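You operate a simulated robot arm through the tools that you are given. There is no shell and no other tool.

Carry out the task below with a simulated robot arm. There is one attempt and no reset: what you move stays moved.

## Task
Tape twice round the top edge of the coil on the lift, then swing the arm out and switch off.
Fine: white tape; free the lock lever and leave it free; lift at that mark of the height plate; arm out while the lift moves; leave the turns knob.

It is judged by the outcome, as a careful person would: the job done as asked, and still so three seconds after it is handed in. It fails if anything else is knocked over, pushed out of place, dropped, spilled or broken.

## Robot
A 6-joint arm with a two-finger gripper, fixed in place. Base frame: the origin is on the floor under the middle of its stand, x ahead of it, y to its left, z up. Units: mm, rad, N and s.
It reaches about 1572 mm from its shoulder. Its first joint turns from -2.897 to 2.897 rad. Payload 2.45 kg.
Tool frame: the origin (TCP) lies between the finger pads and is the grasp point; the fingertips stand 20 mm ahead of it; z points along the fingers, y is the line along which they close. The gripper opens to 140 mm; its body begins 168 mm behind the TCP.
Orientation is told as [roll, pitch, yaw] about the base's x, y, z axes, in that order, counted from this pose: with the fingers straight down and closing along the base's y, the tool's x points along the base's -x, its y along +y and its z along -z.

## Interface
- The arm moves only by the tool move_arm. Its argument "series" is a list of rows, each a list of 3 entries, a list of its own where there are three numbers: the shift along the tool's x, y, z in mm, then the turn, a rotation vector about the tool's x, y, z in rad, then the gripper command, from -1 (shut) to 1 (fully open), values between in proportion. In form: [[[dx, dy, dz], [rx, ry, rz], grip], ...]. A call has 1 to 20 rows; each row shifts and turns the commanded pose from where the row before left it, along the tool's axes as they then stand. Each row takes 0.2 s and may step no farther than 50 mm and 0.15 rad from the row before; otherwise, or with a gripper value out of range, the whole call is refused. A pose out of reach is approached as far as the arm can. The call stops where the force on the tool passes 90 N (or 10 N more than at its start, if that is more) or the arm is blocked; 0.2 s more then pass. The fingers move at their own pace (about 45 mm/s each) and stop on an object; they squeeze with about 43 N. The grip force told is the motor's: it shows also when the fingers shut on nothing. Time passes only in rows, and 0.2 s behind the last, so rows that do not move let the fingers close. It gives the time, the measured TCP pose, the force on the tool (base axes), the opening and the grip force at its end, in the units of the frame above (readings bear some noise), with the torque about the TCP (base axes, N m) and any sound that the robot's microphone picked up.
- Cameras (640 x 400 px; columns grow to the right, rows downward): "scene" is fixed at [399.6, 511.6, 1588.4]; the picture's right is [-0.94, -0.34, 0.00], its down [-0.12, 0.33, -0.94] and it looks along [0.31, -0.88, -0.35] (base axes); focal length 214 px, centre (320, 200). "wrist" rides on the gripper at [78, 11, -209] in the tool frame; the picture's right is [-0.14, 0.99, 0.00], its down [-0.92, -0.13, -0.37] and it looks along [-0.37, -0.05, 0.93] (tool axes); focal length 280 px, centre (320, 200). There is no depth. A picture from a camera that has moved, and an enlarged one, comes with that camera's place and axes in the base frame and with its lens. The place of the scene camera against the robot may be out by one fixed shift of up to 18 mm in any direction.
- camera(camera): a new picture of that camera. The clock stands still meanwhile.
- enlarge(camera, box): a new picture of the part [left, top, right, bottom] of that camera's present view, enlarged. The clock stands still meanwhile.
- hand_in(): hands the job in; it is judged then, once.

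Places have to be worked out from the pictures, the camera data and where the tool is seen. Open the gripper and draw the arm clear of the work before you hand the job in, unless the task says otherwise.

The tools are called as name(argument=value, ...) on one line, values as JSON. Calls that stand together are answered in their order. move_arm: Moves the arm, as the interface text tells. Its arguments: {"type":"object","properties":{"series":{"type":"array","items":{"type":"array"}}},"required":["series"]} The other tools are called the same way: camera (camera) takes a picture; enlarge (camera, box) takes an enlarged picture of a part of a camera's view; hand_in () hands the job in.

At the start:

```text
t: 0.0
ee_pos: [564.8, 37.4, 1409.2]
ee_rot: [-0.001, 0.0, 0.0]
force: [0.1, -0.3, -0.5]
moment: [-0.01, -0.02, 0.03]
opening: 140.1
gripper_force: 0.0
```

scene: 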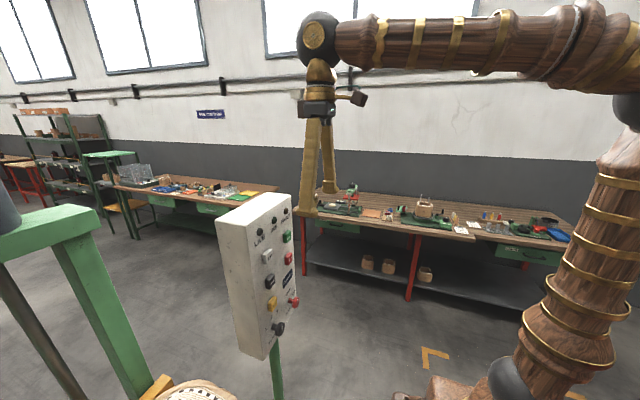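
wrist: 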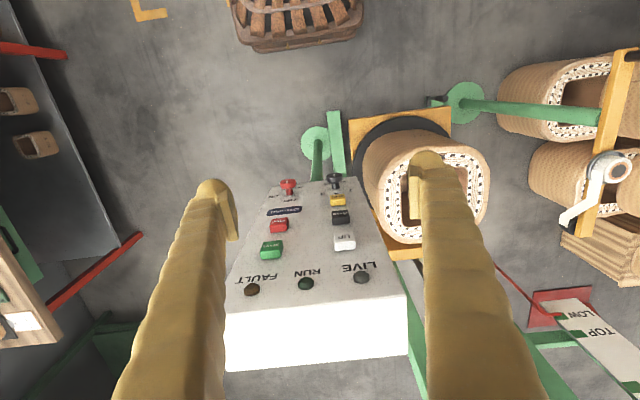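

I start by looking closely at the control panel and machine with both cameras before moving anything.

enlarge(camera="scene", box=[200, 180, 320, 370])

enlarge(camera="wrist", box=[220, 160, 420, 310])

enlarge(camera="wrist", box=[420, 40, 640, 400])

enlarge(camera="scene", box=[0, 180, 240, 400])

```text
2.11 times, centred on (260, 275) of scene
camera zoom: at [399.6, 511.6, 1588.4], right [-0.94, -0.34, 0.0], down [-0.12, 0.33, -0.94], along [0.31, -0.88, -0.35], focal length 452 px, centre (446, 42)
```

zoom: 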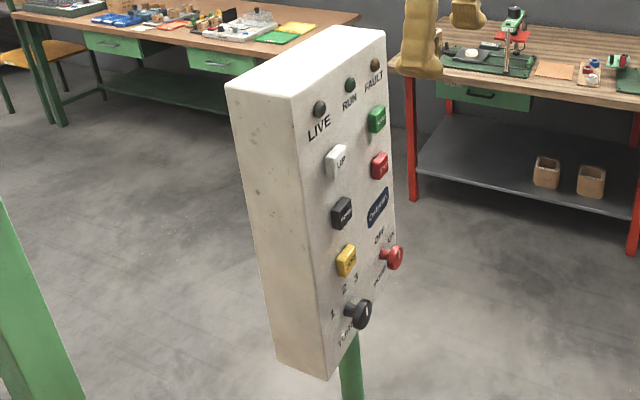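

```text
2.67 times, centred on (320, 235) of wrist
camera zoom: at [487.2, 46.4, 1619.7], right [0.14, 0.99, 0.0], down [0.92, -0.13, 0.37], along [0.37, -0.05, -0.93], focal length 748 px, centre (320, 107)
```

zoom: 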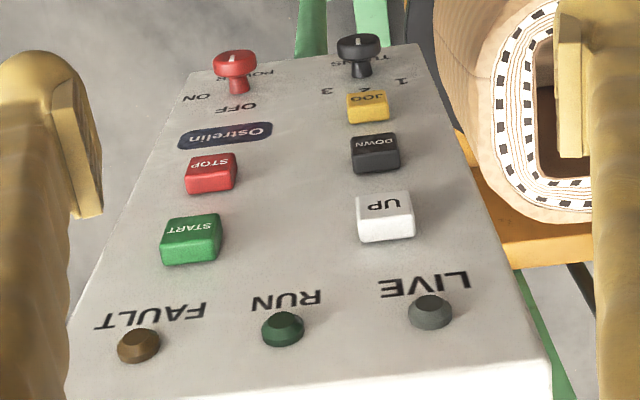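

```text
1.11 times, centred on (530, 220) of wrist
camera zoom: at [487.2, 46.4, 1619.7], right [0.14, 0.99, 0.0], down [0.92, -0.13, 0.37], along [0.37, -0.05, -0.93], focal length 312 px, centre (87, 178)
```

zoom: 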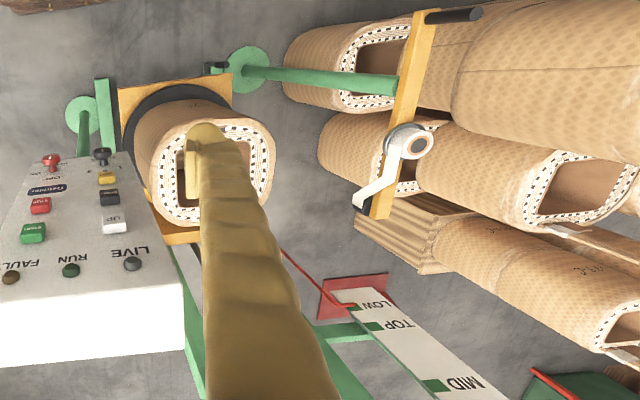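

```text
1.82 times, centred on (120, 290) of scene
camera zoom: at [399.6, 511.6, 1588.4], right [-0.94, -0.34, 0.0], down [-0.12, 0.33, -0.94], along [0.31, -0.88, -0.35], focal length 390 px, centre (684, 36)
```

zoom: 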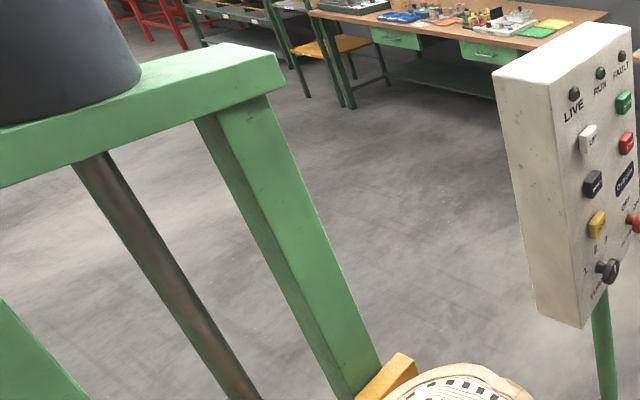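

The panel (POWER, TURNS, UP/DOWN/START/STOP/JOG) is roughly ahead of the tool and the coil, tape boom and height plate lie to the left (+y). I raise the tool a little and tilt it to look to the left with the wrist camera.

move_arm(series=[[[0, 0, -40], [0, 0, 0], 0], [[0, 0, -40], [-0.1, 0, 0], -0.5], [[0, 0, -20], [-0.15, 0, 0], -1], [[0, 0, 0], [-0.15, 0, 0], -1], [[0, 0, 0], [-0.15, 0, 0], -1], [[0, 0, 0], [-0.1, 0, 0], -1]])

camera(camera="wrist")

camera(camera="scene")

```text
t: 1.4
ee_pos: [565.7, 35.4, 1510.6]
ee_rot: [0.651, -0.001, 0.001]
force: [0.0, 0.9, -0.3]
moment: [-0.03, 0.01, -0.04]
opening: 18.0
gripper_force: 0.1
```

```text
taken
camera wrist: at [487.1, -83.9, 1684.6], right [0.14, 0.79, 0.6], down [0.92, -0.32, 0.22], along [0.37, 0.52, -0.77], focal length 280 px, centre (320, 200)
```

wrist: 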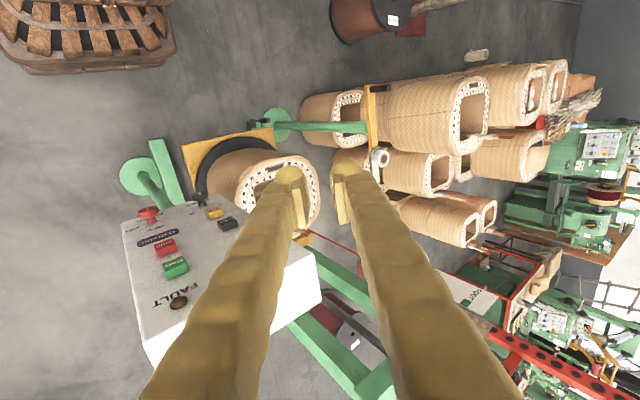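

```text
taken
```

scene: 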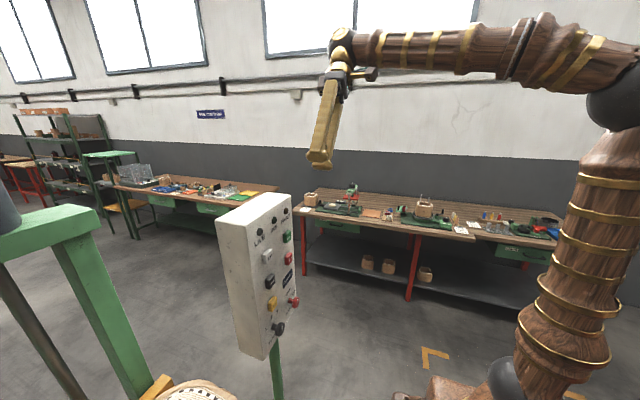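

The view is partly blocked by the fingers. I straighten the tool, shift it left (+y) at height and pitch it forward to look at the lift, tape boom and height plate.

move_arm(series=[[[0, 0, 0], [0.15, 0, 0], 0], [[0, 0, 0], [0.15, 0, 0], 1], [[0, 0, 0], [0.15, 0, 0], 1], [[0, 0, 0], [0.15, 0, 0], 1], [[0, 40, 0], [0.05, 0, 0], 1], [[20, 40, 0], [0, 0, 0], 1], [[20, 40, 0], [0, 0, 0], 1], [[20, 40, 0], [0, 0, 0], 1], [[20, 40, 0], [0, -0.1, 0], 1], [[0, 40, 0], [0, -0.1, 0], 1], [[0, 0, 0], [0, -0.1, 0], 1]])

camera(camera="wrist")

camera(camera="scene")

```text
t: 3.8
ee_pos: [485.2, 276.3, 1511.5]
ee_rot: [0.0, -0.301, -0.001]
force: [-0.1, 0.1, -0.8]
moment: [-0.01, 0.05, -0.01]
opening: 139.6
gripper_force: 0.1
```

```text
taken
camera wrist: at [349.9, 285.9, 1687.9], right [0.13, 0.99, 0.04], down [0.77, -0.13, 0.63], along [0.63, -0.05, -0.78], focal length 280 px, centre (320, 200)
```

wrist: 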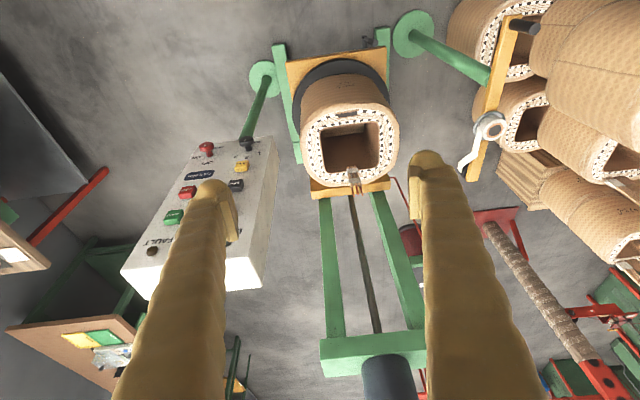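

```text
taken
```

scene: 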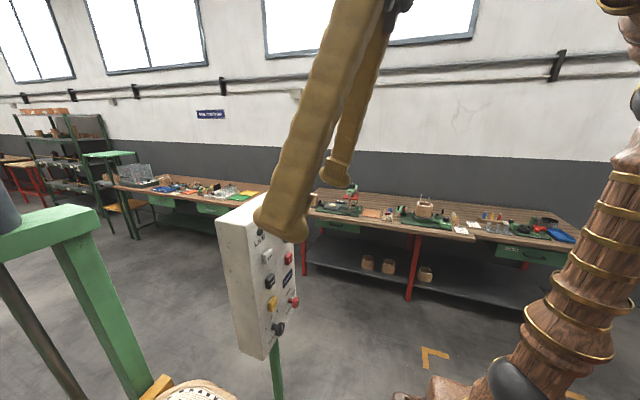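

Now the lift, coil and tape boom are in view. I enlarge the key regions.

enlarge(camera="wrist", box=[380, 0, 560, 200])

enlarge(camera="wrist", box=[240, 20, 440, 260])

enlarge(camera="wrist", box=[120, 120, 290, 300])

```text
2.00 times, centred on (470, 100) of wrist
camera zoom: at [349.9, 285.9, 1687.9], right [0.13, 0.99, 0.04], down [0.77, -0.13, 0.63], along [0.63, -0.05, -0.78], focal length 561 px, centre (20, 400)
```

zoom: 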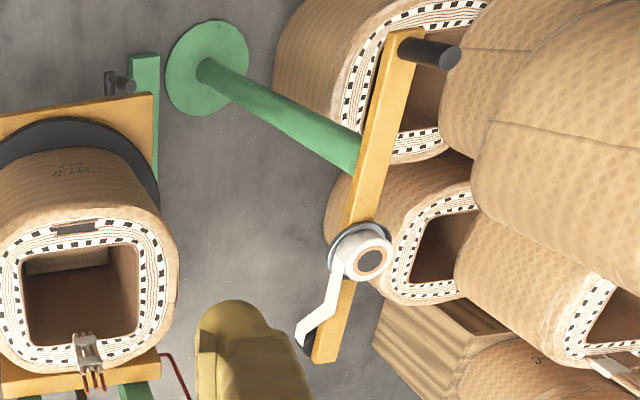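

```text
1.67 times, centred on (340, 140) of wrist
camera zoom: at [349.9, 285.9, 1687.9], right [0.13, 0.99, 0.04], down [0.77, -0.13, 0.63], along [0.63, -0.05, -0.78], focal length 467 px, centre (287, 300)
```

zoom: 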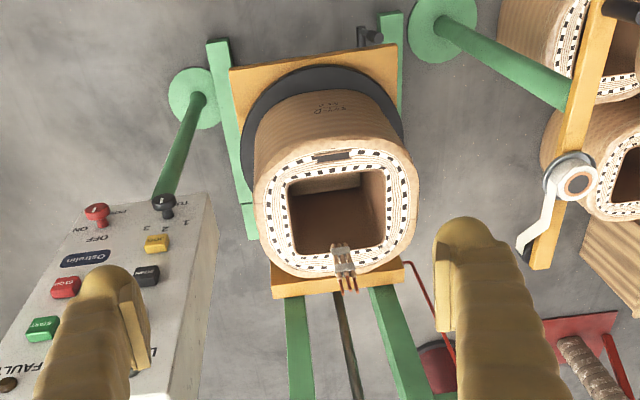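

```text
2.22 times, centred on (205, 210) of wrist
camera zoom: at [349.9, 285.9, 1687.9], right [0.13, 0.99, 0.04], down [0.77, -0.13, 0.63], along [0.63, -0.05, -0.78], focal length 623 px, centre (576, 178)
```

zoom: 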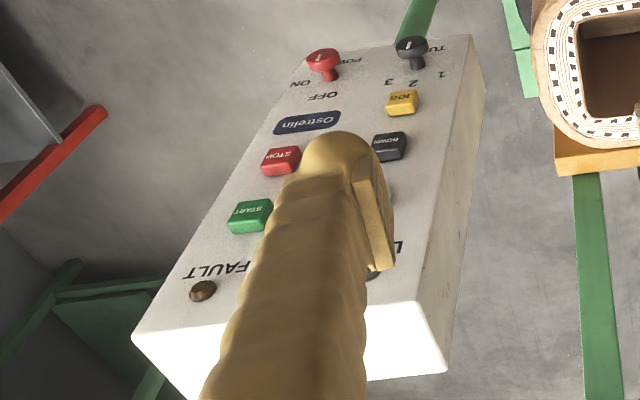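

The tape arm's yellow bar sits on a post at about (670, 805, 830) with a vertical black handle peg near (510, 807), and a small lever near (605, 507, 390). I move left and lower for a closer look at these and the height plate.

move_arm(series=[[[0, 40, 30], [0, 0, 0], 1], [[0, 40, 30], [0, 0, 0], 1], [[0, 40, 30], [0, 0, 0], 1], [[0, 40, 30], [0, 0, 0], 1], [[0, 40, 30], [0, 0, 0], 1], [[20, 0, 30], [0, 0, 0], 1], [[30, 0, 0], [0, 0, 0], 1]])

camera(camera="wrist")

camera(camera="scene")

```text
t: 5.4
ee_pos: [490.6, 472.5, 1326.2]
ee_rot: [-0.001, -0.303, 0.001]
force: [0.2, 0.0, -1.2]
moment: [0.02, 0.02, 0.03]
opening: 140.0
gripper_force: 0.1
```

```text
taken
camera wrist: at [354.5, 483.8, 1502.6], right [0.13, 0.99, 0.04], down [0.77, -0.13, 0.63], along [0.62, -0.05, -0.78], focal length 280 px, centre (320, 200)
```

wrist: 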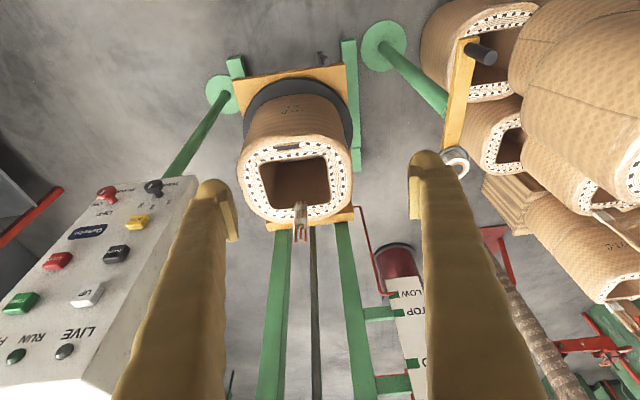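

```text
taken
```

scene: 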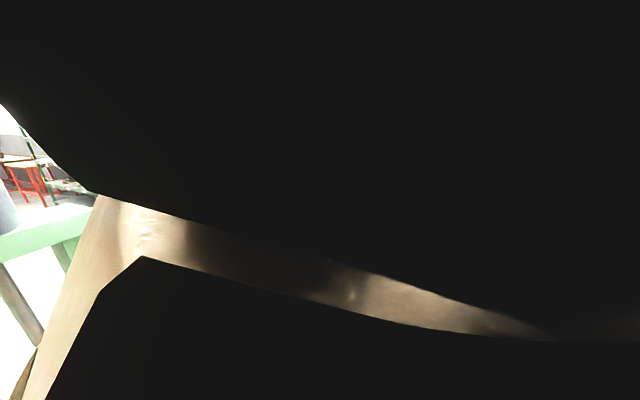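

The height plate with LOW/TOP/MID marks is visible beside the right rail. I enlarge the plate, the coil/lever, and the panel.

enlarge(camera="wrist", box=[330, 180, 450, 400])

enlarge(camera="wrist", box=[300, 20, 400, 100])

enlarge(camera="wrist", box=[0, 160, 200, 300])

enlarge(camera="wrist", box=[360, 10, 520, 180])

```text
1.82 times, centred on (390, 290) of wrist
camera zoom: at [354.5, 483.8, 1502.6], right [0.13, 0.99, 0.04], down [0.77, -0.13, 0.63], along [0.62, -0.05, -0.78], focal length 510 px, centre (193, 36)
```

zoom: 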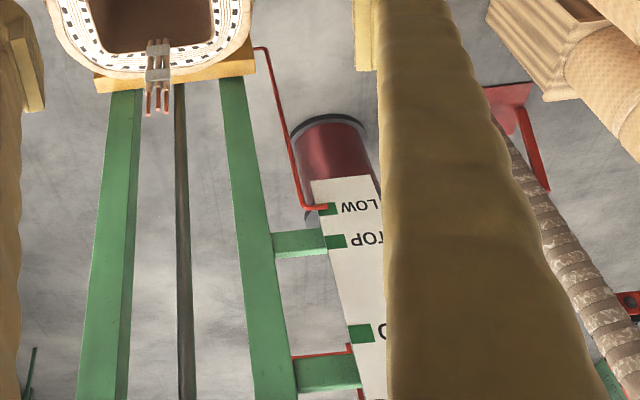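

```text
5.00 times, centred on (350, 60) of wrist
camera zoom: at [354.5, 483.8, 1502.6], right [0.13, 0.99, 0.04], down [0.77, -0.13, 0.63], along [0.62, -0.05, -0.78], focal length 1402 px, centre (170, 900)
```

zoom: 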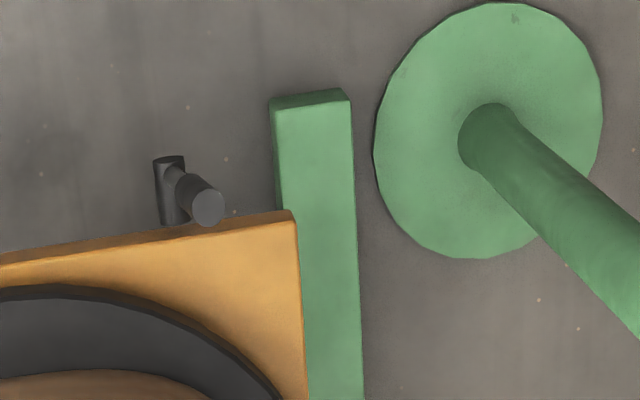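

```text
2.86 times, centred on (100, 230) of wrist
camera zoom: at [354.5, 483.8, 1502.6], right [0.13, 0.99, 0.04], down [0.77, -0.13, 0.63], along [0.62, -0.05, -0.78], focal length 801 px, centre (949, 114)
```

zoom: 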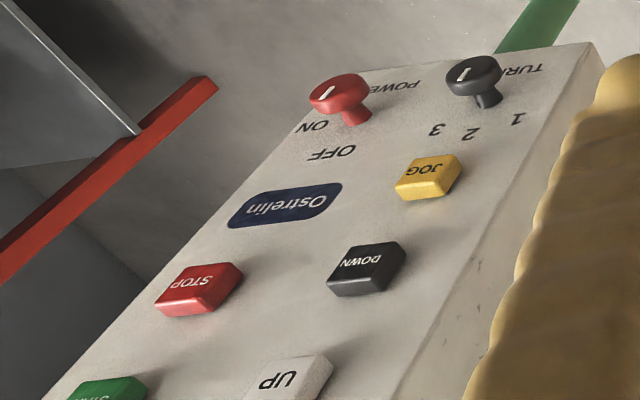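

```text
2.35 times, centred on (440, 95) of wrist
camera zoom: at [354.5, 483.8, 1502.6], right [0.13, 0.99, 0.04], down [0.77, -0.13, 0.63], along [0.62, -0.05, -0.78], focal length 660 px, centre (38, 447)
```

zoom: 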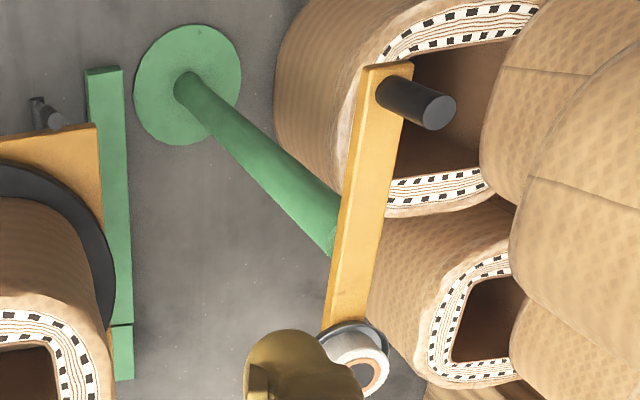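

Marks read LOW (pointer there now), TOP, MID going up; TURNS pointer seems around 2 and POWER at ON/OFF is unclear. I bring the camera closer down to inspect the small lever near the platform's front.

move_arm(series=[[[0, 0, 0], [0, 0.1, 0], 1], [[0, 0, 0], [0, 0.1, 0], 1], [[0, 0, 0], [0, 0.1, 0], 1], [[0, 5, 50], [0, 0, 0], 1], [[0, 5, 50], [0, 0, 0], 1], [[0, 5, 50], [0, 0, 0], 1], [[0, 0, 50], [0, 0, 0], 1], [[0, 0, 50], [0, 0, 0], 1], [[0, 0, 50], [0, 0, 0], 1], [[0, 0, 50], [0, 0, 0], 1], [[0, 0, 50], [0, 0, 0], 1], [[0, 0, 50], [0, 0, 0], 1], [[0, 0, 50], [0, 0, 0], 1]])

camera(camera="wrist")

camera(camera="scene")

```text
refused: row 4 steps farther than a row can; nothing moved
```

```text
taken
camera wrist: at [354.5, 483.8, 1502.6], right [0.13, 0.99, 0.04], down [0.77, -0.13, 0.63], along [0.62, -0.05, -0.78], focal length 280 px, centre (320, 200)
```

wrist: 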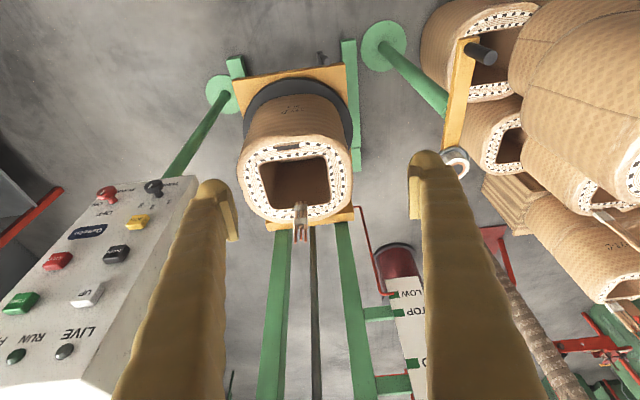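

```text
taken
```

scene: 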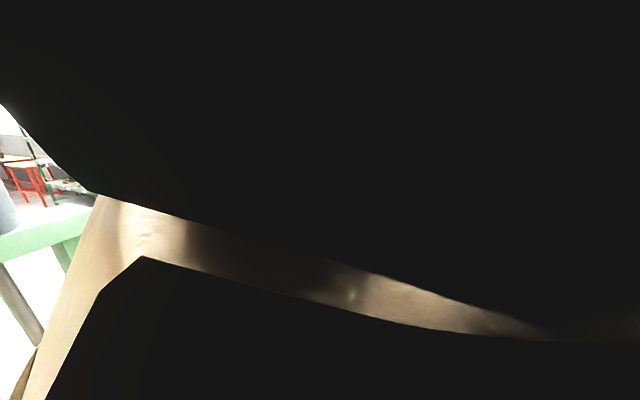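

The call was refused because one row's step was slightly over 50 mm; nothing moved. I repeat it with smaller steps.

move_arm(series=[[[0, 0, 0], [0, 0.1, 0], 1], [[0, 0, 0], [0, 0.1, 0], 1], [[0, 0, 0], [0, 0.1, 0], 1], [[0, 5, 48], [0, 0, 0], 1], [[0, 5, 48], [0, 0, 0], 1], [[0, 5, 48], [0, 0, 0], 1], [[0, 0, 48], [0, 0, 0], 1], [[0, 0, 48], [0, 0, 0], 1], [[0, 0, 48], [0, 0, 0], 1], [[0, 0, 48], [0, 0, 0], 1], [[0, 0, 48], [0, 0, 0], 1], [[0, 0, 48], [0, 0, 0], 1], [[0, 0, 48], [0, 0, 0], 1]])

camera(camera="wrist")

camera(camera="scene")

```text
t: 8.2
ee_pos: [486.6, 492.8, 848.6]
ee_rot: [0.001, -0.002, -0.001]
force: [-0.3, -0.2, 0.3]
moment: [0.02, -0.01, -0.01]
opening: 139.9
gripper_force: 0.1
```

```text
taken
camera wrist: at [408.6, 502.0, 1058.4], right [0.14, 0.99, 0.0], down [0.92, -0.13, 0.37], along [0.37, -0.05, -0.93], focal length 280 px, centre (320, 200)
```

wrist: 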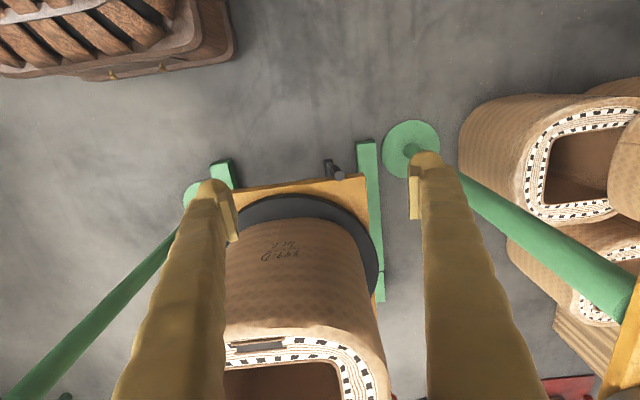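

```text
taken
```

scene: 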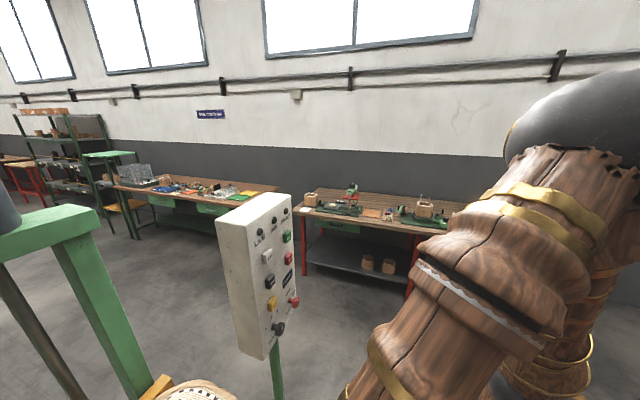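

The lever is visible just in front of the platform edge; I enlarge it.

enlarge(camera="wrist", box=[290, 130, 390, 210])

enlarge(camera="wrist", box=[200, 140, 400, 300])

```text
5.00 times, centred on (340, 170) of wrist
camera zoom: at [408.6, 502.0, 1058.4], right [0.14, 0.99, 0.0], down [0.92, -0.13, 0.37], along [0.37, -0.05, -0.93], focal length 1402 px, centre (220, 350)
```

zoom: 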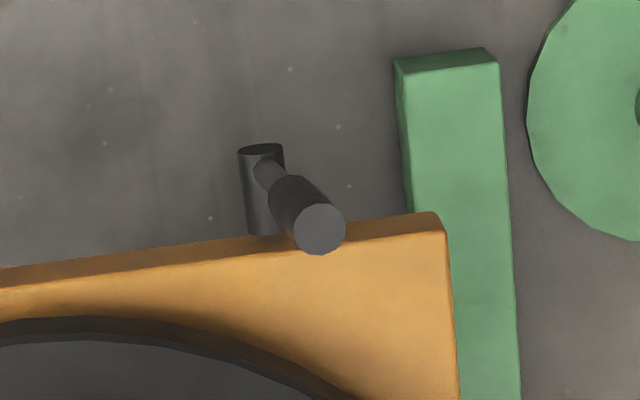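

```text
2.50 times, centred on (300, 220) of wrist
camera zoom: at [408.6, 502.0, 1058.4], right [0.14, 0.99, 0.0], down [0.92, -0.13, 0.37], along [0.37, -0.05, -0.93], focal length 701 px, centre (370, 150)
```

zoom: 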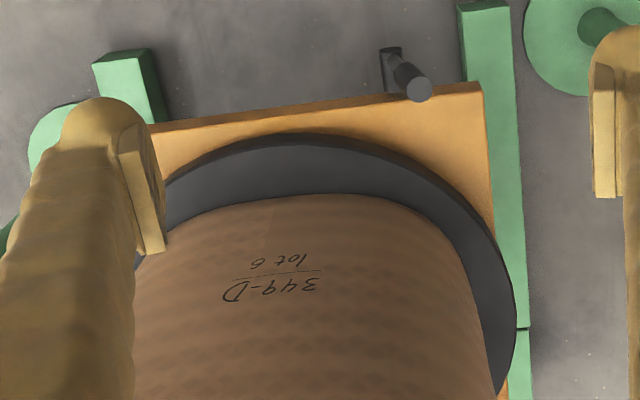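

The lever appears to be a handle on a horizontal boss (axis along x) at the platform's front, standing roughly upright. I lower and pitch the tool to view the platform's front face for lock markings.

move_arm(series=[[[6, 0, 48], [0, 0, 0], 1], [[6, 0, 48], [0, 0, 0], 1], [[6, 0, 48], [0, -0.1, 0], 1], [[6, 0, 48], [0, -0.15, 0], 1], [[20, 0, 40], [0, -0.15, 0], 1], [[20, 0, 30], [0, -0.15, 0], 1], [[20, 0, 20], [0, -0.15, 0], 1], [[20, 0, 0], [0, -0.1, 0], 1]])

camera(camera="wrist")

camera(camera="scene")

```text
t: 10.0
ee_pos: [463.2, 555.5, 591.0]
ee_rot: [-0.095, -0.776, 0.052]
force: [0.3, 0.3, 0.8]
moment: [0.03, -0.02, -0.03]
opening: 140.1
gripper_force: 0.0
out of reach, approached as far as the arm can: row 6, 7, 8
```

```text
taken
camera wrist: at [261.9, 574.6, 685.2], right [0.11, 0.99, 0.03], down [0.4, -0.07, 0.91], along [0.91, -0.09, -0.4], focal length 280 px, centre (320, 200)
```

wrist: 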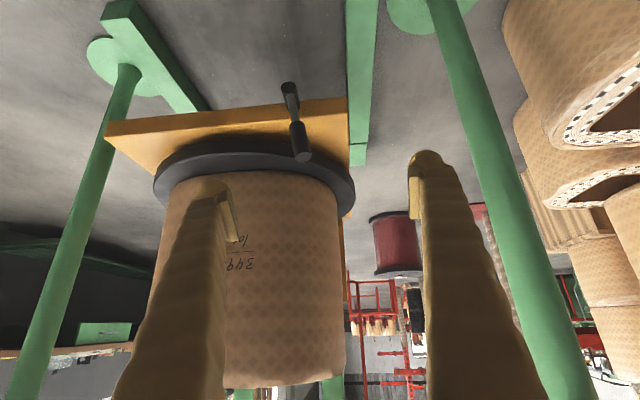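

```text
taken
```

scene: 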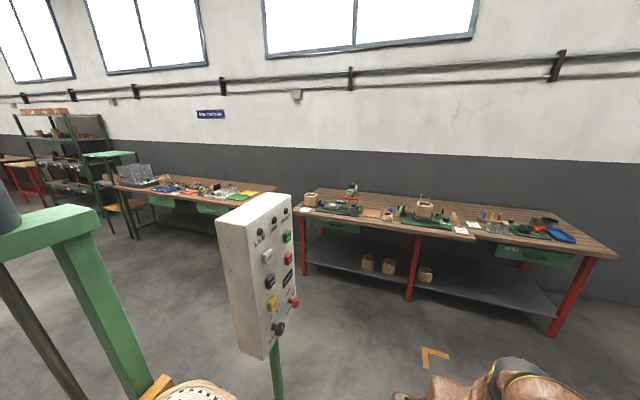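

The arm stopped short of the commanded pose but the view is good. I enlarge the platform front and lever.

enlarge(camera="wrist", box=[200, 50, 400, 210])

enlarge(camera="wrist", box=[260, 70, 340, 170])

```text
2.50 times, centred on (300, 130) of wrist
camera zoom: at [261.9, 574.6, 685.2], right [0.11, 0.99, 0.03], down [0.4, -0.07, 0.91], along [0.91, -0.09, -0.4], focal length 701 px, centre (370, 375)
```

zoom: 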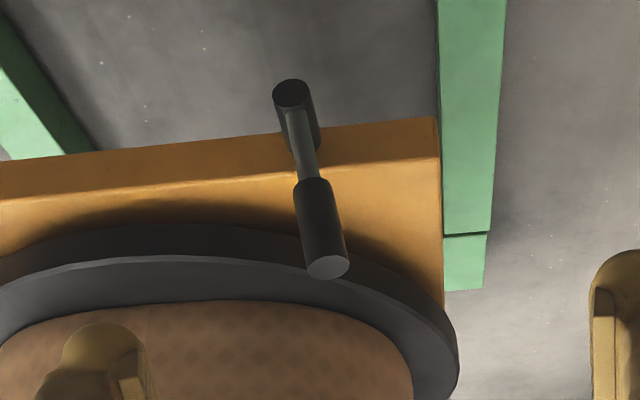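

```text
4.00 times, centred on (300, 120) of wrist
camera zoom: at [261.9, 574.6, 685.2], right [0.11, 0.99, 0.03], down [0.4, -0.07, 0.91], along [0.91, -0.09, -0.4], focal length 1122 px, centre (400, 520)
```

zoom: 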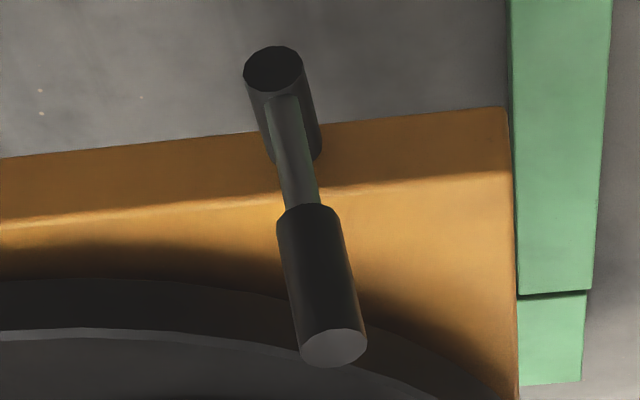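

The lever is a grip standing nearly upright (tip about (590, 521, 477), pivot about (592, 499, 343)), swinging in the y‑z plane. Next I raise the tool again and swing over in front of the panel to read it from the front.

move_arm(series=[[[-33.6, 0, -34.3], [0, 0, 0], 1], [[-33.6, 0, -34.3], [0, 0, 0], 1], [[-33.6, 0, -34.3], [0, 0, 0], 1], [[-33.6, 0, -34.3], [0, 0, 0], 1], [[-33.6, 0, -34.3], [0, 0, 0], 1], [[-33.6, 0, -34.3], [0, 0, 0], 1], [[-33.6, 0, -34.3], [0, 0, 0], 1], [[-33.6, 0, -34.3], [0, 0, 0], 1], [[-33.6, 0, -34.3], [0, 0, 0], 1], [[-33.6, 0, -34.3], [0, 0, 0], 1], [[0, -45, 0], [0, 0, 0], 1], [[0, -45, 0], [0, 0, 0], 1], [[0, -45, 0], [0, 0, 0], 1], [[0, -45, 0], [0, 0, 0], 1]])

camera(camera="wrist")

camera(camera="scene")

```text
t: 12.5
ee_pos: [475.2, 516.3, 969.1]
ee_rot: [-0.254, -0.706, 0.146]
force: [-1.0, 0.4, 1.0]
moment: [0.0, -0.06, 0.04]
opening: 140.0
gripper_force: 0.0
stopped in row 12: the arm was blocked; the commanded pose is now the measured one
```

```text
taken
camera wrist: at [280.2, 549.9, 1071.1], right [0.12, 0.99, -0.1], down [0.45, 0.03, 0.89], along [0.89, -0.15, -0.44], focal length 280 px, centre (320, 200)
```

wrist: 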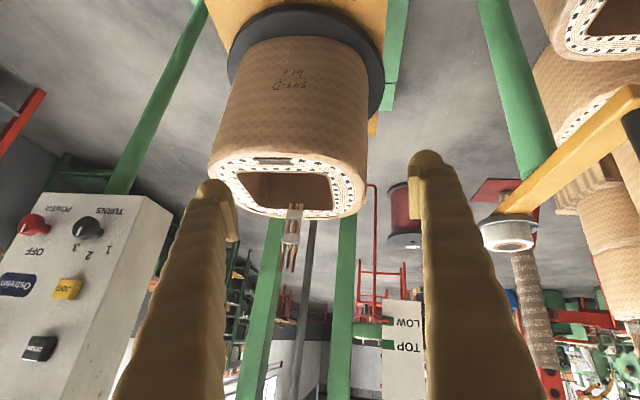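

```text
taken
```

scene: 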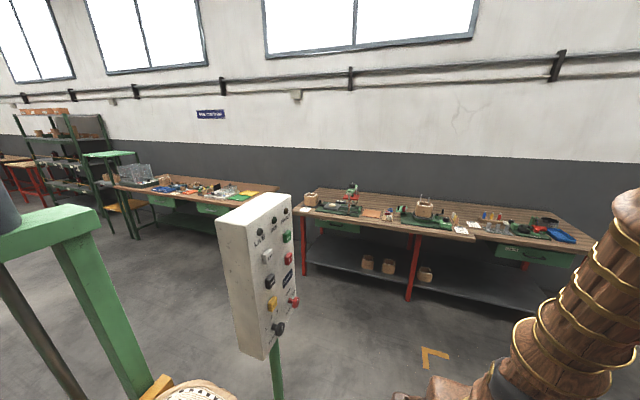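

The arm reported it was blocked (fold limit near the body), and its commanded pose is reset. This view shows the panel knobs and the plate well, so I enlarge them.

enlarge(camera="wrist", box=[0, 180, 170, 370])

enlarge(camera="wrist", box=[340, 170, 440, 400])

enlarge(camera="wrist", box=[440, 60, 640, 260])

enlarge(camera="wrist", box=[180, 60, 400, 290])

```text
2.11 times, centred on (85, 275) of wrist
camera zoom: at [280.2, 549.9, 1071.1], right [0.12, 0.99, -0.1], down [0.45, 0.03, 0.89], along [0.89, -0.15, -0.44], focal length 590 px, centre (815, 42)
```

zoom: 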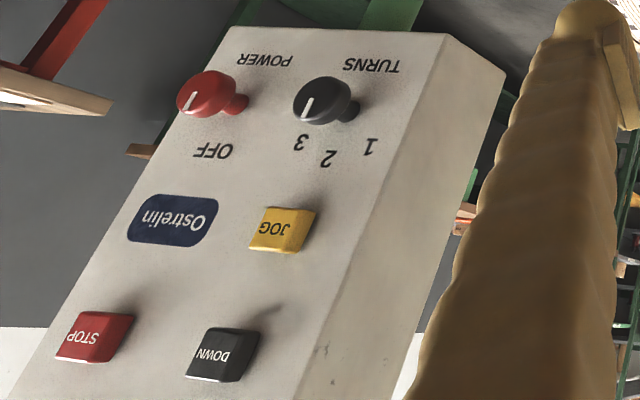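

```text
1.74 times, centred on (390, 285) of wrist
camera zoom: at [280.2, 549.9, 1071.1], right [0.12, 0.99, -0.1], down [0.45, 0.03, 0.89], along [0.89, -0.15, -0.44], focal length 488 px, centre (198, 52)
```

zoom: 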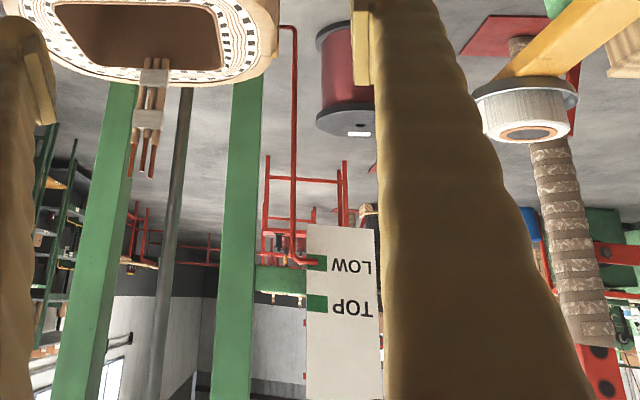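

```text
2.00 times, centred on (540, 160) of wrist
camera zoom: at [280.2, 549.9, 1071.1], right [0.12, 0.99, -0.1], down [0.45, 0.03, 0.89], along [0.89, -0.15, -0.44], focal length 561 px, centre (-120, 280)
```

zoom: 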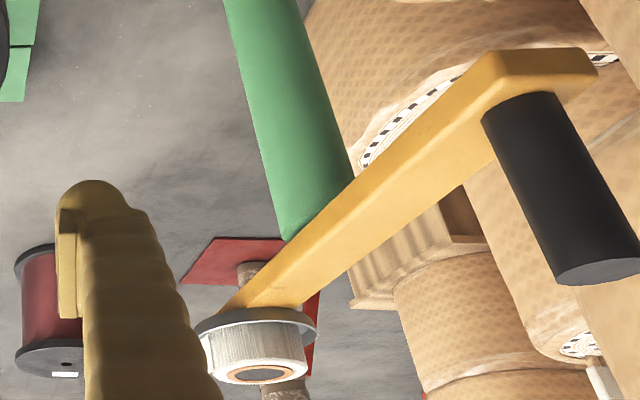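

```text
1.74 times, centred on (290, 175) of wrist
camera zoom: at [280.2, 549.9, 1071.1], right [0.12, 0.99, -0.1], down [0.45, 0.03, 0.89], along [0.89, -0.15, -0.44], focal length 488 px, centre (372, 244)
```

zoom: 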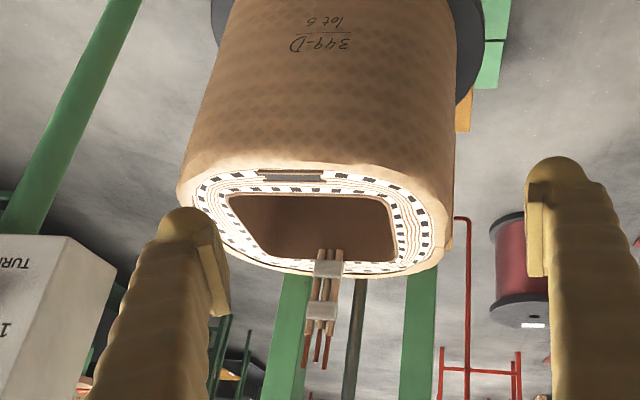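

POWER's pointer is straight up at OFF (ON is a quarter turn clockwise), TURNS points at 2, and the red pointer is at LOW with TOP just above. The arm has a fold limit near its body, so I raise it, square up the orientation, and head towards the panel.

move_arm(series=[[[-31.2, 0, -36.5], [-0.08, 0, 0.056], 1], [[-31.2, 0, -36.5], [-0.08, 0, 0.056], 1], [[-31.2, 0, -36.5], [0, 0, 0], 1], [[-31.2, 0, -36.5], [0, 0, 0], 1], [[-31.2, 0, -36.5], [0, 0, 0], 1], [[-31.2, 0, -36.5], [0, 0, 0], 1], [[-31.2, 0, -36.5], [0, 0.06, 0], 1], [[-31.2, 0, -36.5], [0, 0.06, 0], 1]])

camera(camera="wrist")

```text
t: 13.5
ee_pos: [501.3, 538.0, 1034.8]
ee_rot: [-0.184, -0.645, 0.083]
force: [-0.5, -0.8, 0.4]
moment: [0.03, 0.01, 0.04]
opening: 139.9
gripper_force: 0.1
stopped in row 4: the arm was blocked; the commanded pose is now the measured one
```

```text
taken
camera wrist: at [314.5, 571.0, 1150.2], right [0.14, 0.99, -0.06], down [0.51, -0.02, 0.86], along [0.85, -0.15, -0.5], focal length 280 px, centre (320, 200)
```

wrist: 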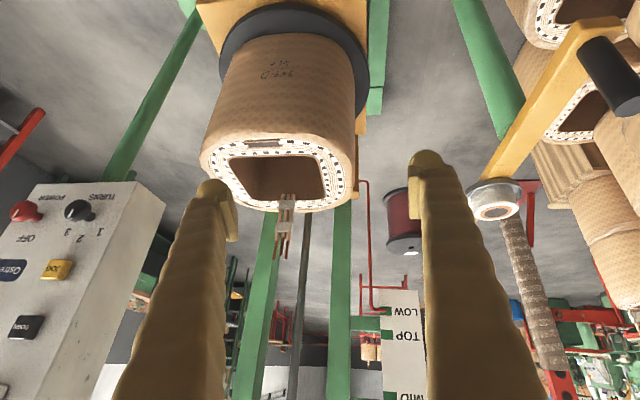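

Blocked again while squaring up — this looks like a wrist limit when the tool points sideways to the arm's plane. I bring the tool back towards vertical first, then rise and move over to the panel side where tool and arm share a plane.

move_arm(series=[[[0, 0, 0], [0, 0.12, 0], 1], [[0, 0, 0], [0, 0.12, 0], 1], [[0, 0, 0], [-0.06, 0.12, 0.033], 1], [[0, 0, 0], [-0.07, 0.12, 0.033], 1], [[0, 0, 0], [0, 0.1, 0], 1], [[0, 0, -45], [0, 0, 0], 1], [[0, 0, -45], [0, 0, 0], 1], [[0, 0, -45], [0, 0, 0], 1], [[0, 0, -45], [0, 0, 0], 1], [[0, 0, -45], [0, 0, 0], 1]])

```text
t: 15.7
ee_pos: [481.4, 539.3, 1267.6]
ee_rot: [0.006, -0.076, -0.045]
force: [0.7, -0.5, -0.5]
moment: [-0.03, 0.04, -0.03]
opening: 139.9
gripper_force: 0.0
```

Orientation is nearly vertical again. Now I move over in front of the panel (y ≈ 20), keeping x ≈ 500 so that I stay clear of it.

move_arm(series=[[[0, -45, 0], [0, 0, -0.045], 1], [[0, -45, 0], [0, 0, 0], 1], [[0, -45, 0], [0, 0, 0], 1], [[0, -45, 0], [0, 0, 0], 1], [[0, -45, 0], [0, 0, 0], 1], [[0, -45, 0], [0, 0, 0], 1], [[0, -45, 0], [0, 0, 0], 1], [[0, -45, 0], [0, 0, 0], 1], [[0, -45, 0], [0, 0, 0], 1], [[0, -45, 0], [0, 0, 0], 1], [[0, -45, 0], [0, 0, 0], 1], [[0, -25, 0], [0, -0.1, 0], 0.5], [[0, 0, 0], [0, -0.15, 0], 0], [[0, 0, 0], [0, -0.15, 0], -0.5]])

camera(camera="wrist")

camera(camera="scene")

```text
t: 18.7
ee_pos: [476.8, 21.1, 1264.5]
ee_rot: [0.003, -0.482, -0.004]
force: [-0.3, -0.4, 0.2]
moment: [-0.04, -0.01, 0.03]
opening: 72.1
gripper_force: 0.1
```

```text
taken
camera wrist: at [312.1, 30.5, 1414.2], right [0.12, 0.99, 0.07], down [0.65, -0.13, 0.75], along [0.75, -0.05, -0.66], focal length 280 px, centre (320, 200)
```

wrist: 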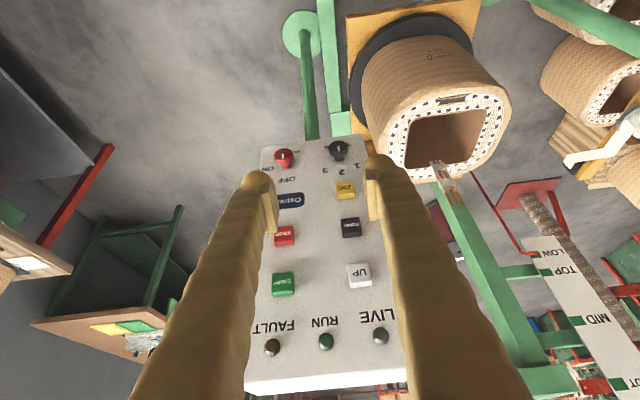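

```text
taken
```

scene: 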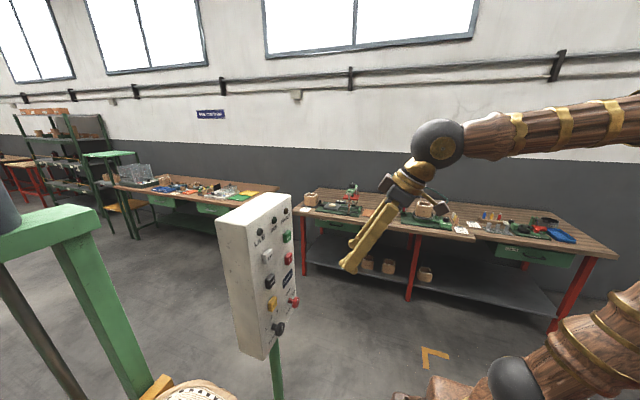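

Good reach here. I enlarge the height plate and then test pitching the tool toward horizontal in this free space.

enlarge(camera="wrist", box=[460, 160, 640, 400])

enlarge(camera="wrist", box=[240, 130, 400, 260])

move_arm(series=[[[0, 0, 0], [0, -0.12, 0], -0.5], [[0, 0, 0], [0, -0.12, 0], -0.5], [[0, 0, 0], [0, -0.12, 0], -0.5], [[0, 0, 0], [0, -0.12, 0], -0.5], [[0, 0, 0], [0, -0.12, 0], -0.5]])

camera(camera="scene")

```text
1.67 times, centred on (550, 280) of wrist
camera zoom: at [312.1, 30.5, 1414.2], right [0.12, 0.99, 0.07], down [0.65, -0.13, 0.75], along [0.75, -0.05, -0.66], focal length 467 px, centre (-63, 67)
```

zoom: 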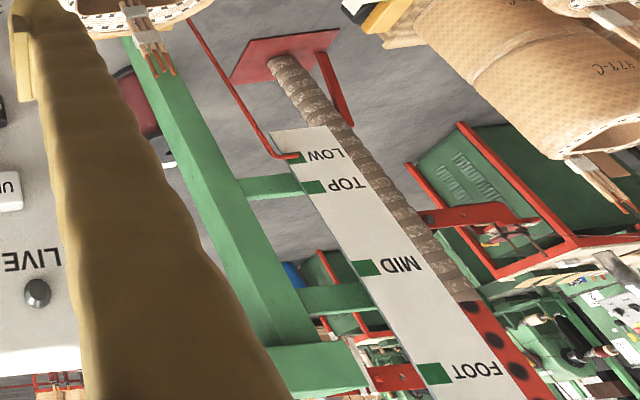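

```text
3.08 times, centred on (320, 195) of wrist
camera zoom: at [312.1, 30.5, 1414.2], right [0.12, 0.99, 0.07], down [0.65, -0.13, 0.75], along [0.75, -0.05, -0.66], focal length 863 px, centre (320, 215)
```

zoom: 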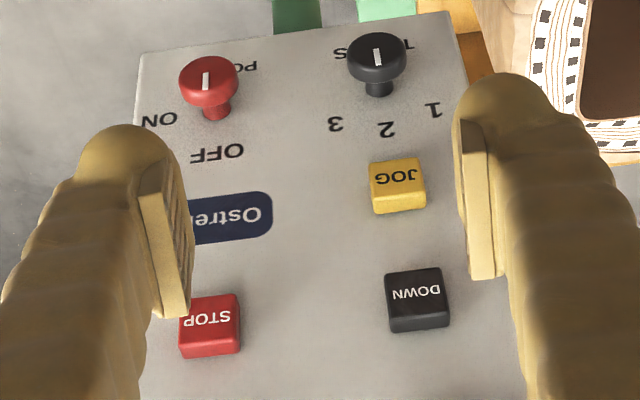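

```text
t: 19.9
ee_pos: [477.6, 19.4, 1265.0]
ee_rot: [0.005, -1.08, -0.006]
force: [-0.4, -0.5, 0.0]
moment: [0.02, 0.03, -0.02]
opening: 35.0
gripper_force: 0.0
```

```text
taken
```

scene: 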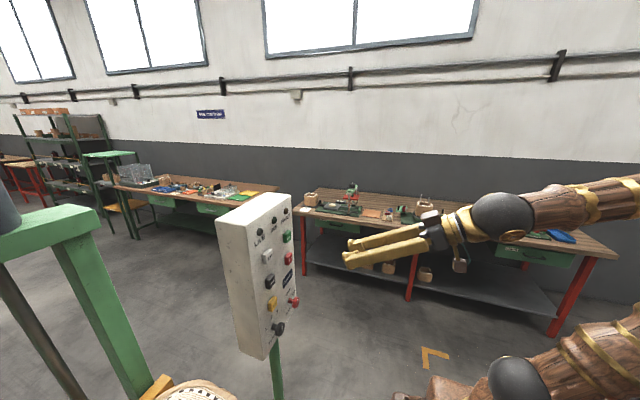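

The plate marks are LOW, TOP, MID, FOOT (rising), pointer at LOW. Pitching works fine in this plane, so I continue to horizontal and look at the panel.

move_arm(series=[[[0, 0, 0], [0, -0.12, 0], -0.5], [[0, 0, 0], [0, -0.12, 0], -0.5], [[0, 0, 0], [0, -0.12, 0], -1], [[0, 0, 0], [0, -0.13, 0], -1], [[0, 0, 0], [0, 0, 0], -1]])

camera(camera="wrist")

camera(camera="scene")

```text
t: 21.1
ee_pos: [504.7, 7.0, 1332.6]
ee_rot: [0.019, -1.43, -0.059]
force: [0.9, -0.2, -0.2]
moment: [-0.04, 0.07, -0.11]
opening: 0.0
gripper_force: 27.3
out of reach, approached as far as the arm can: row 2, 3, 4
```

```text
taken
camera wrist: at [288.1, 25.3, 1285.2], right [0.06, 0.99, 0.14], down [-0.24, -0.12, 0.96], along [0.97, -0.09, 0.23], focal length 280 px, centre (320, 200)
```

wrist: 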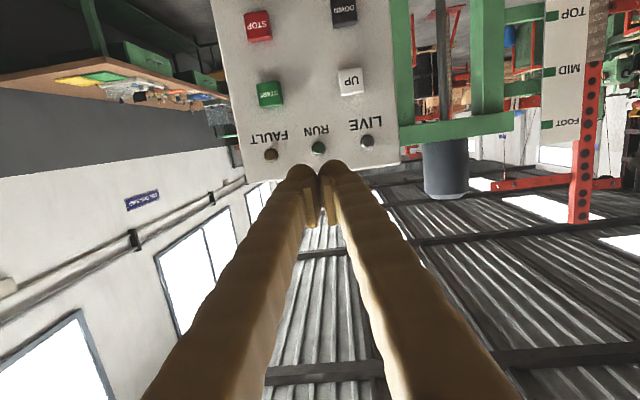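

```text
taken
```

scene: 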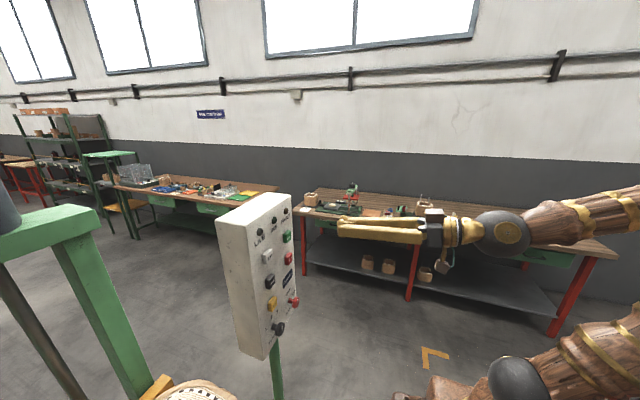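

The fingers are shut and roughly horizontal; the arm is at its fold limit this close in. I move forward to x≈590 (still ~100 mm clear of the panel) to see whether the pose becomes reachable.

move_arm(series=[[[0, 0, 30], [0, 0, 0], -1], [[0, 0, 30], [0, 0, 0], -1], [[0, 0, 30], [0, 0, 0], -1], [[0, 0, 20], [0, 0, 0], -1], [[0, 0, 0], [0, 0, 0], -1]])

camera(camera="wrist")

```text
t: 22.3
ee_pos: [612.0, 13.9, 1324.5]
ee_rot: [-0.064, -1.47, 0.032]
force: [0.1, 0.3, -0.5]
moment: [0.03, -0.01, 0.06]
opening: 0.0
gripper_force: 29.4
out of reach, approached as far as the arm can: row 3
```

```text
taken
camera wrist: at [397.5, 30.6, 1268.2], right [0.05, 0.99, 0.13], down [-0.28, -0.11, 0.95], along [0.96, -0.08, 0.27], focal length 280 px, centre (320, 200)
```

wrist: 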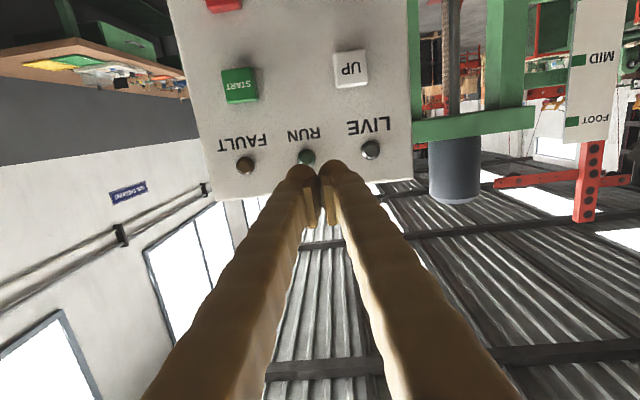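

Reachable now at x=612. I lower along the panel (tool +x is down here) in small steps to see whether the knob height can be reached horizontally.

move_arm(series=[[[30, 0, 0], [0, 0, 0], -1], [[30, 0, 0], [0, 0, 0], -1], [[30, 0, 0], [0, 0, 0], -1], [[30, 0, 0], [0, 0, 0], -1], [[30, 0, 0], [0, 0, 0], -1], [[0, 0, 0], [0, 0, 0], -1]])

camera(camera="wrist")

camera(camera="scene")

```text
t: 23.7
ee_pos: [651.8, 34.4, 1253.2]
ee_rot: [-0.062, -1.466, 0.029]
force: [0.3, 0.2, 0.5]
moment: [-0.01, 0.04, 0.03]
opening: 0.0
gripper_force: 28.9
out of reach, approached as far as the arm can: row 1, 2, 3, 4, 5
```

```text
taken
camera wrist: at [437.0, 51.1, 1198.3], right [0.04, 0.99, 0.13], down [-0.27, -0.11, 0.95], along [0.96, -0.08, 0.27], focal length 280 px, centre (320, 200)
```

wrist: 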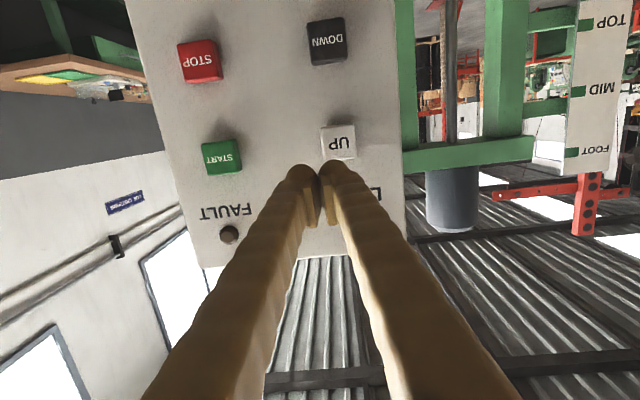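

```text
taken
```

scene: 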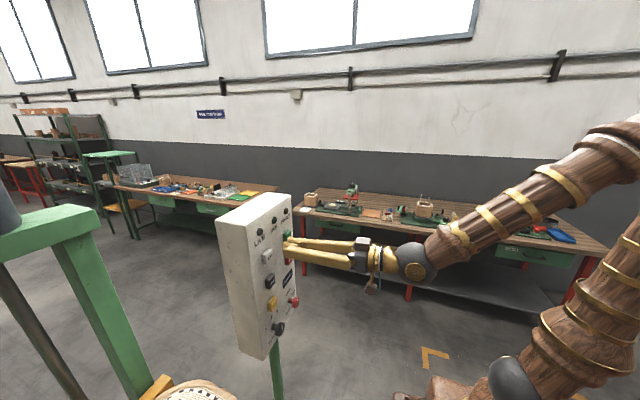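

The arm's fold limit prevents a fully horizontal tool low on the panel, so I'll work with the tool tilted about 45° down. From triangulation: UP≈(712,53,1229), START≈(712,−64,1230), STOP≈(716,−65,1132), POWER cap≈(701,−65,944). I back off and tilt the tool to 45°, then go in front of POWER with a safe gap.

move_arm(series=[[[0, 0, -40], [0, 0, 0], -1], [[0, 0, -30], [0, 0, 0], -1], [[0, 0, 0], [0, 0.14, 0], -1], [[0, 0, 0], [0, 0.14, 0], -1], [[0, 0, 0], [0, 0.14, 0], -1], [[0, 0, 0], [0, 0.14, 0], -1], [[0, 0, 0], [0, 0.125, 0], -1], [[0, -30, 0], [0, 0, 0], -1], [[0, -30, 0], [0, 0, 0], -1], [[0, -30, 0], [0, 0, 0], -1], [[0, 0, 0], [0, 0, 0], -1]])

```text
t: 26.1
ee_pos: [601.6, -64.4, 1294.4]
ee_rot: [-0.045, -0.95, -0.035]
force: [-0.4, -0.1, -0.3]
moment: [-0.01, 0.01, -0.03]
opening: 0.1
gripper_force: 29.2
out of reach, approached as far as the arm can: row 1, 2, 5, 6
```

Now I set the tilt to 45°, square up, and lower in front of the POWER knob, keeping x≈600.

move_arm(series=[[[0, 0, 0], [-0.037, 0.083, -0.01], -1], [[0, 0, 0], [-0.036, 0.082, -0.01], -1], [[28, 0, 28], [0, 0, 0], -0.5], [[28, 0, 28], [0, 0, 0], 0], [[28, 0, 28], [0, 0, 0], 0], [[28, 0, 28], [0, 0, 0], 0], [[28, 0, 28], [0, 0, 0], 0], [[28, 0, 28], [0, 0, 0], 0], [[0, 0, 0], [0, 0, 0], 0]])

camera(camera="wrist")

camera(camera="scene")

```text
t: 28.1
ee_pos: [598.6, -66.4, 1059.8]
ee_rot: [0.007, -0.785, -0.008]
force: [-0.5, 0.2, -0.6]
moment: [0.0, 0.04, 0.03]
opening: 69.9
gripper_force: 0.0
```

```text
taken
camera wrist: at [396.1, -55.9, 1152.5], right [0.1, 0.99, 0.1], down [0.39, -0.13, 0.91], along [0.91, -0.05, -0.4], focal length 280 px, centre (320, 200)
```

wrist: 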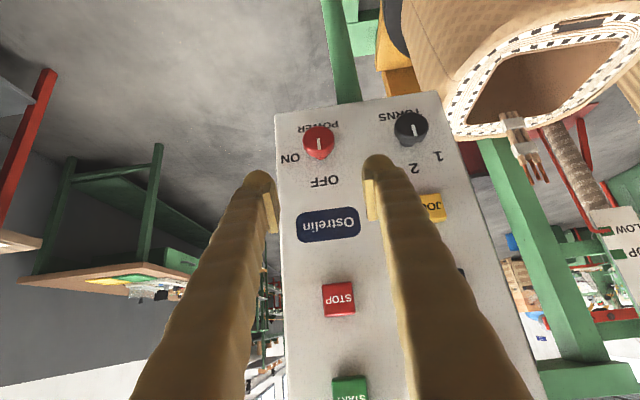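

```text
taken
```

scene: 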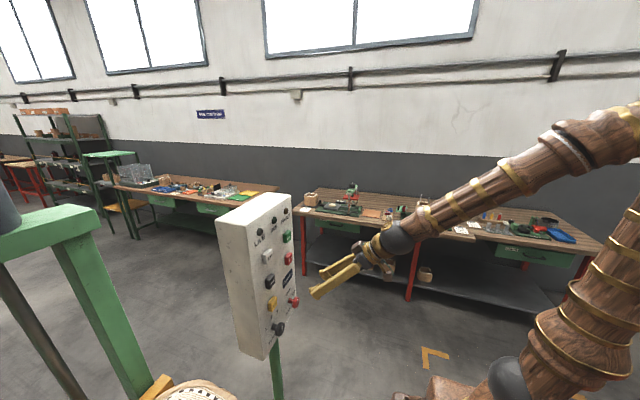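

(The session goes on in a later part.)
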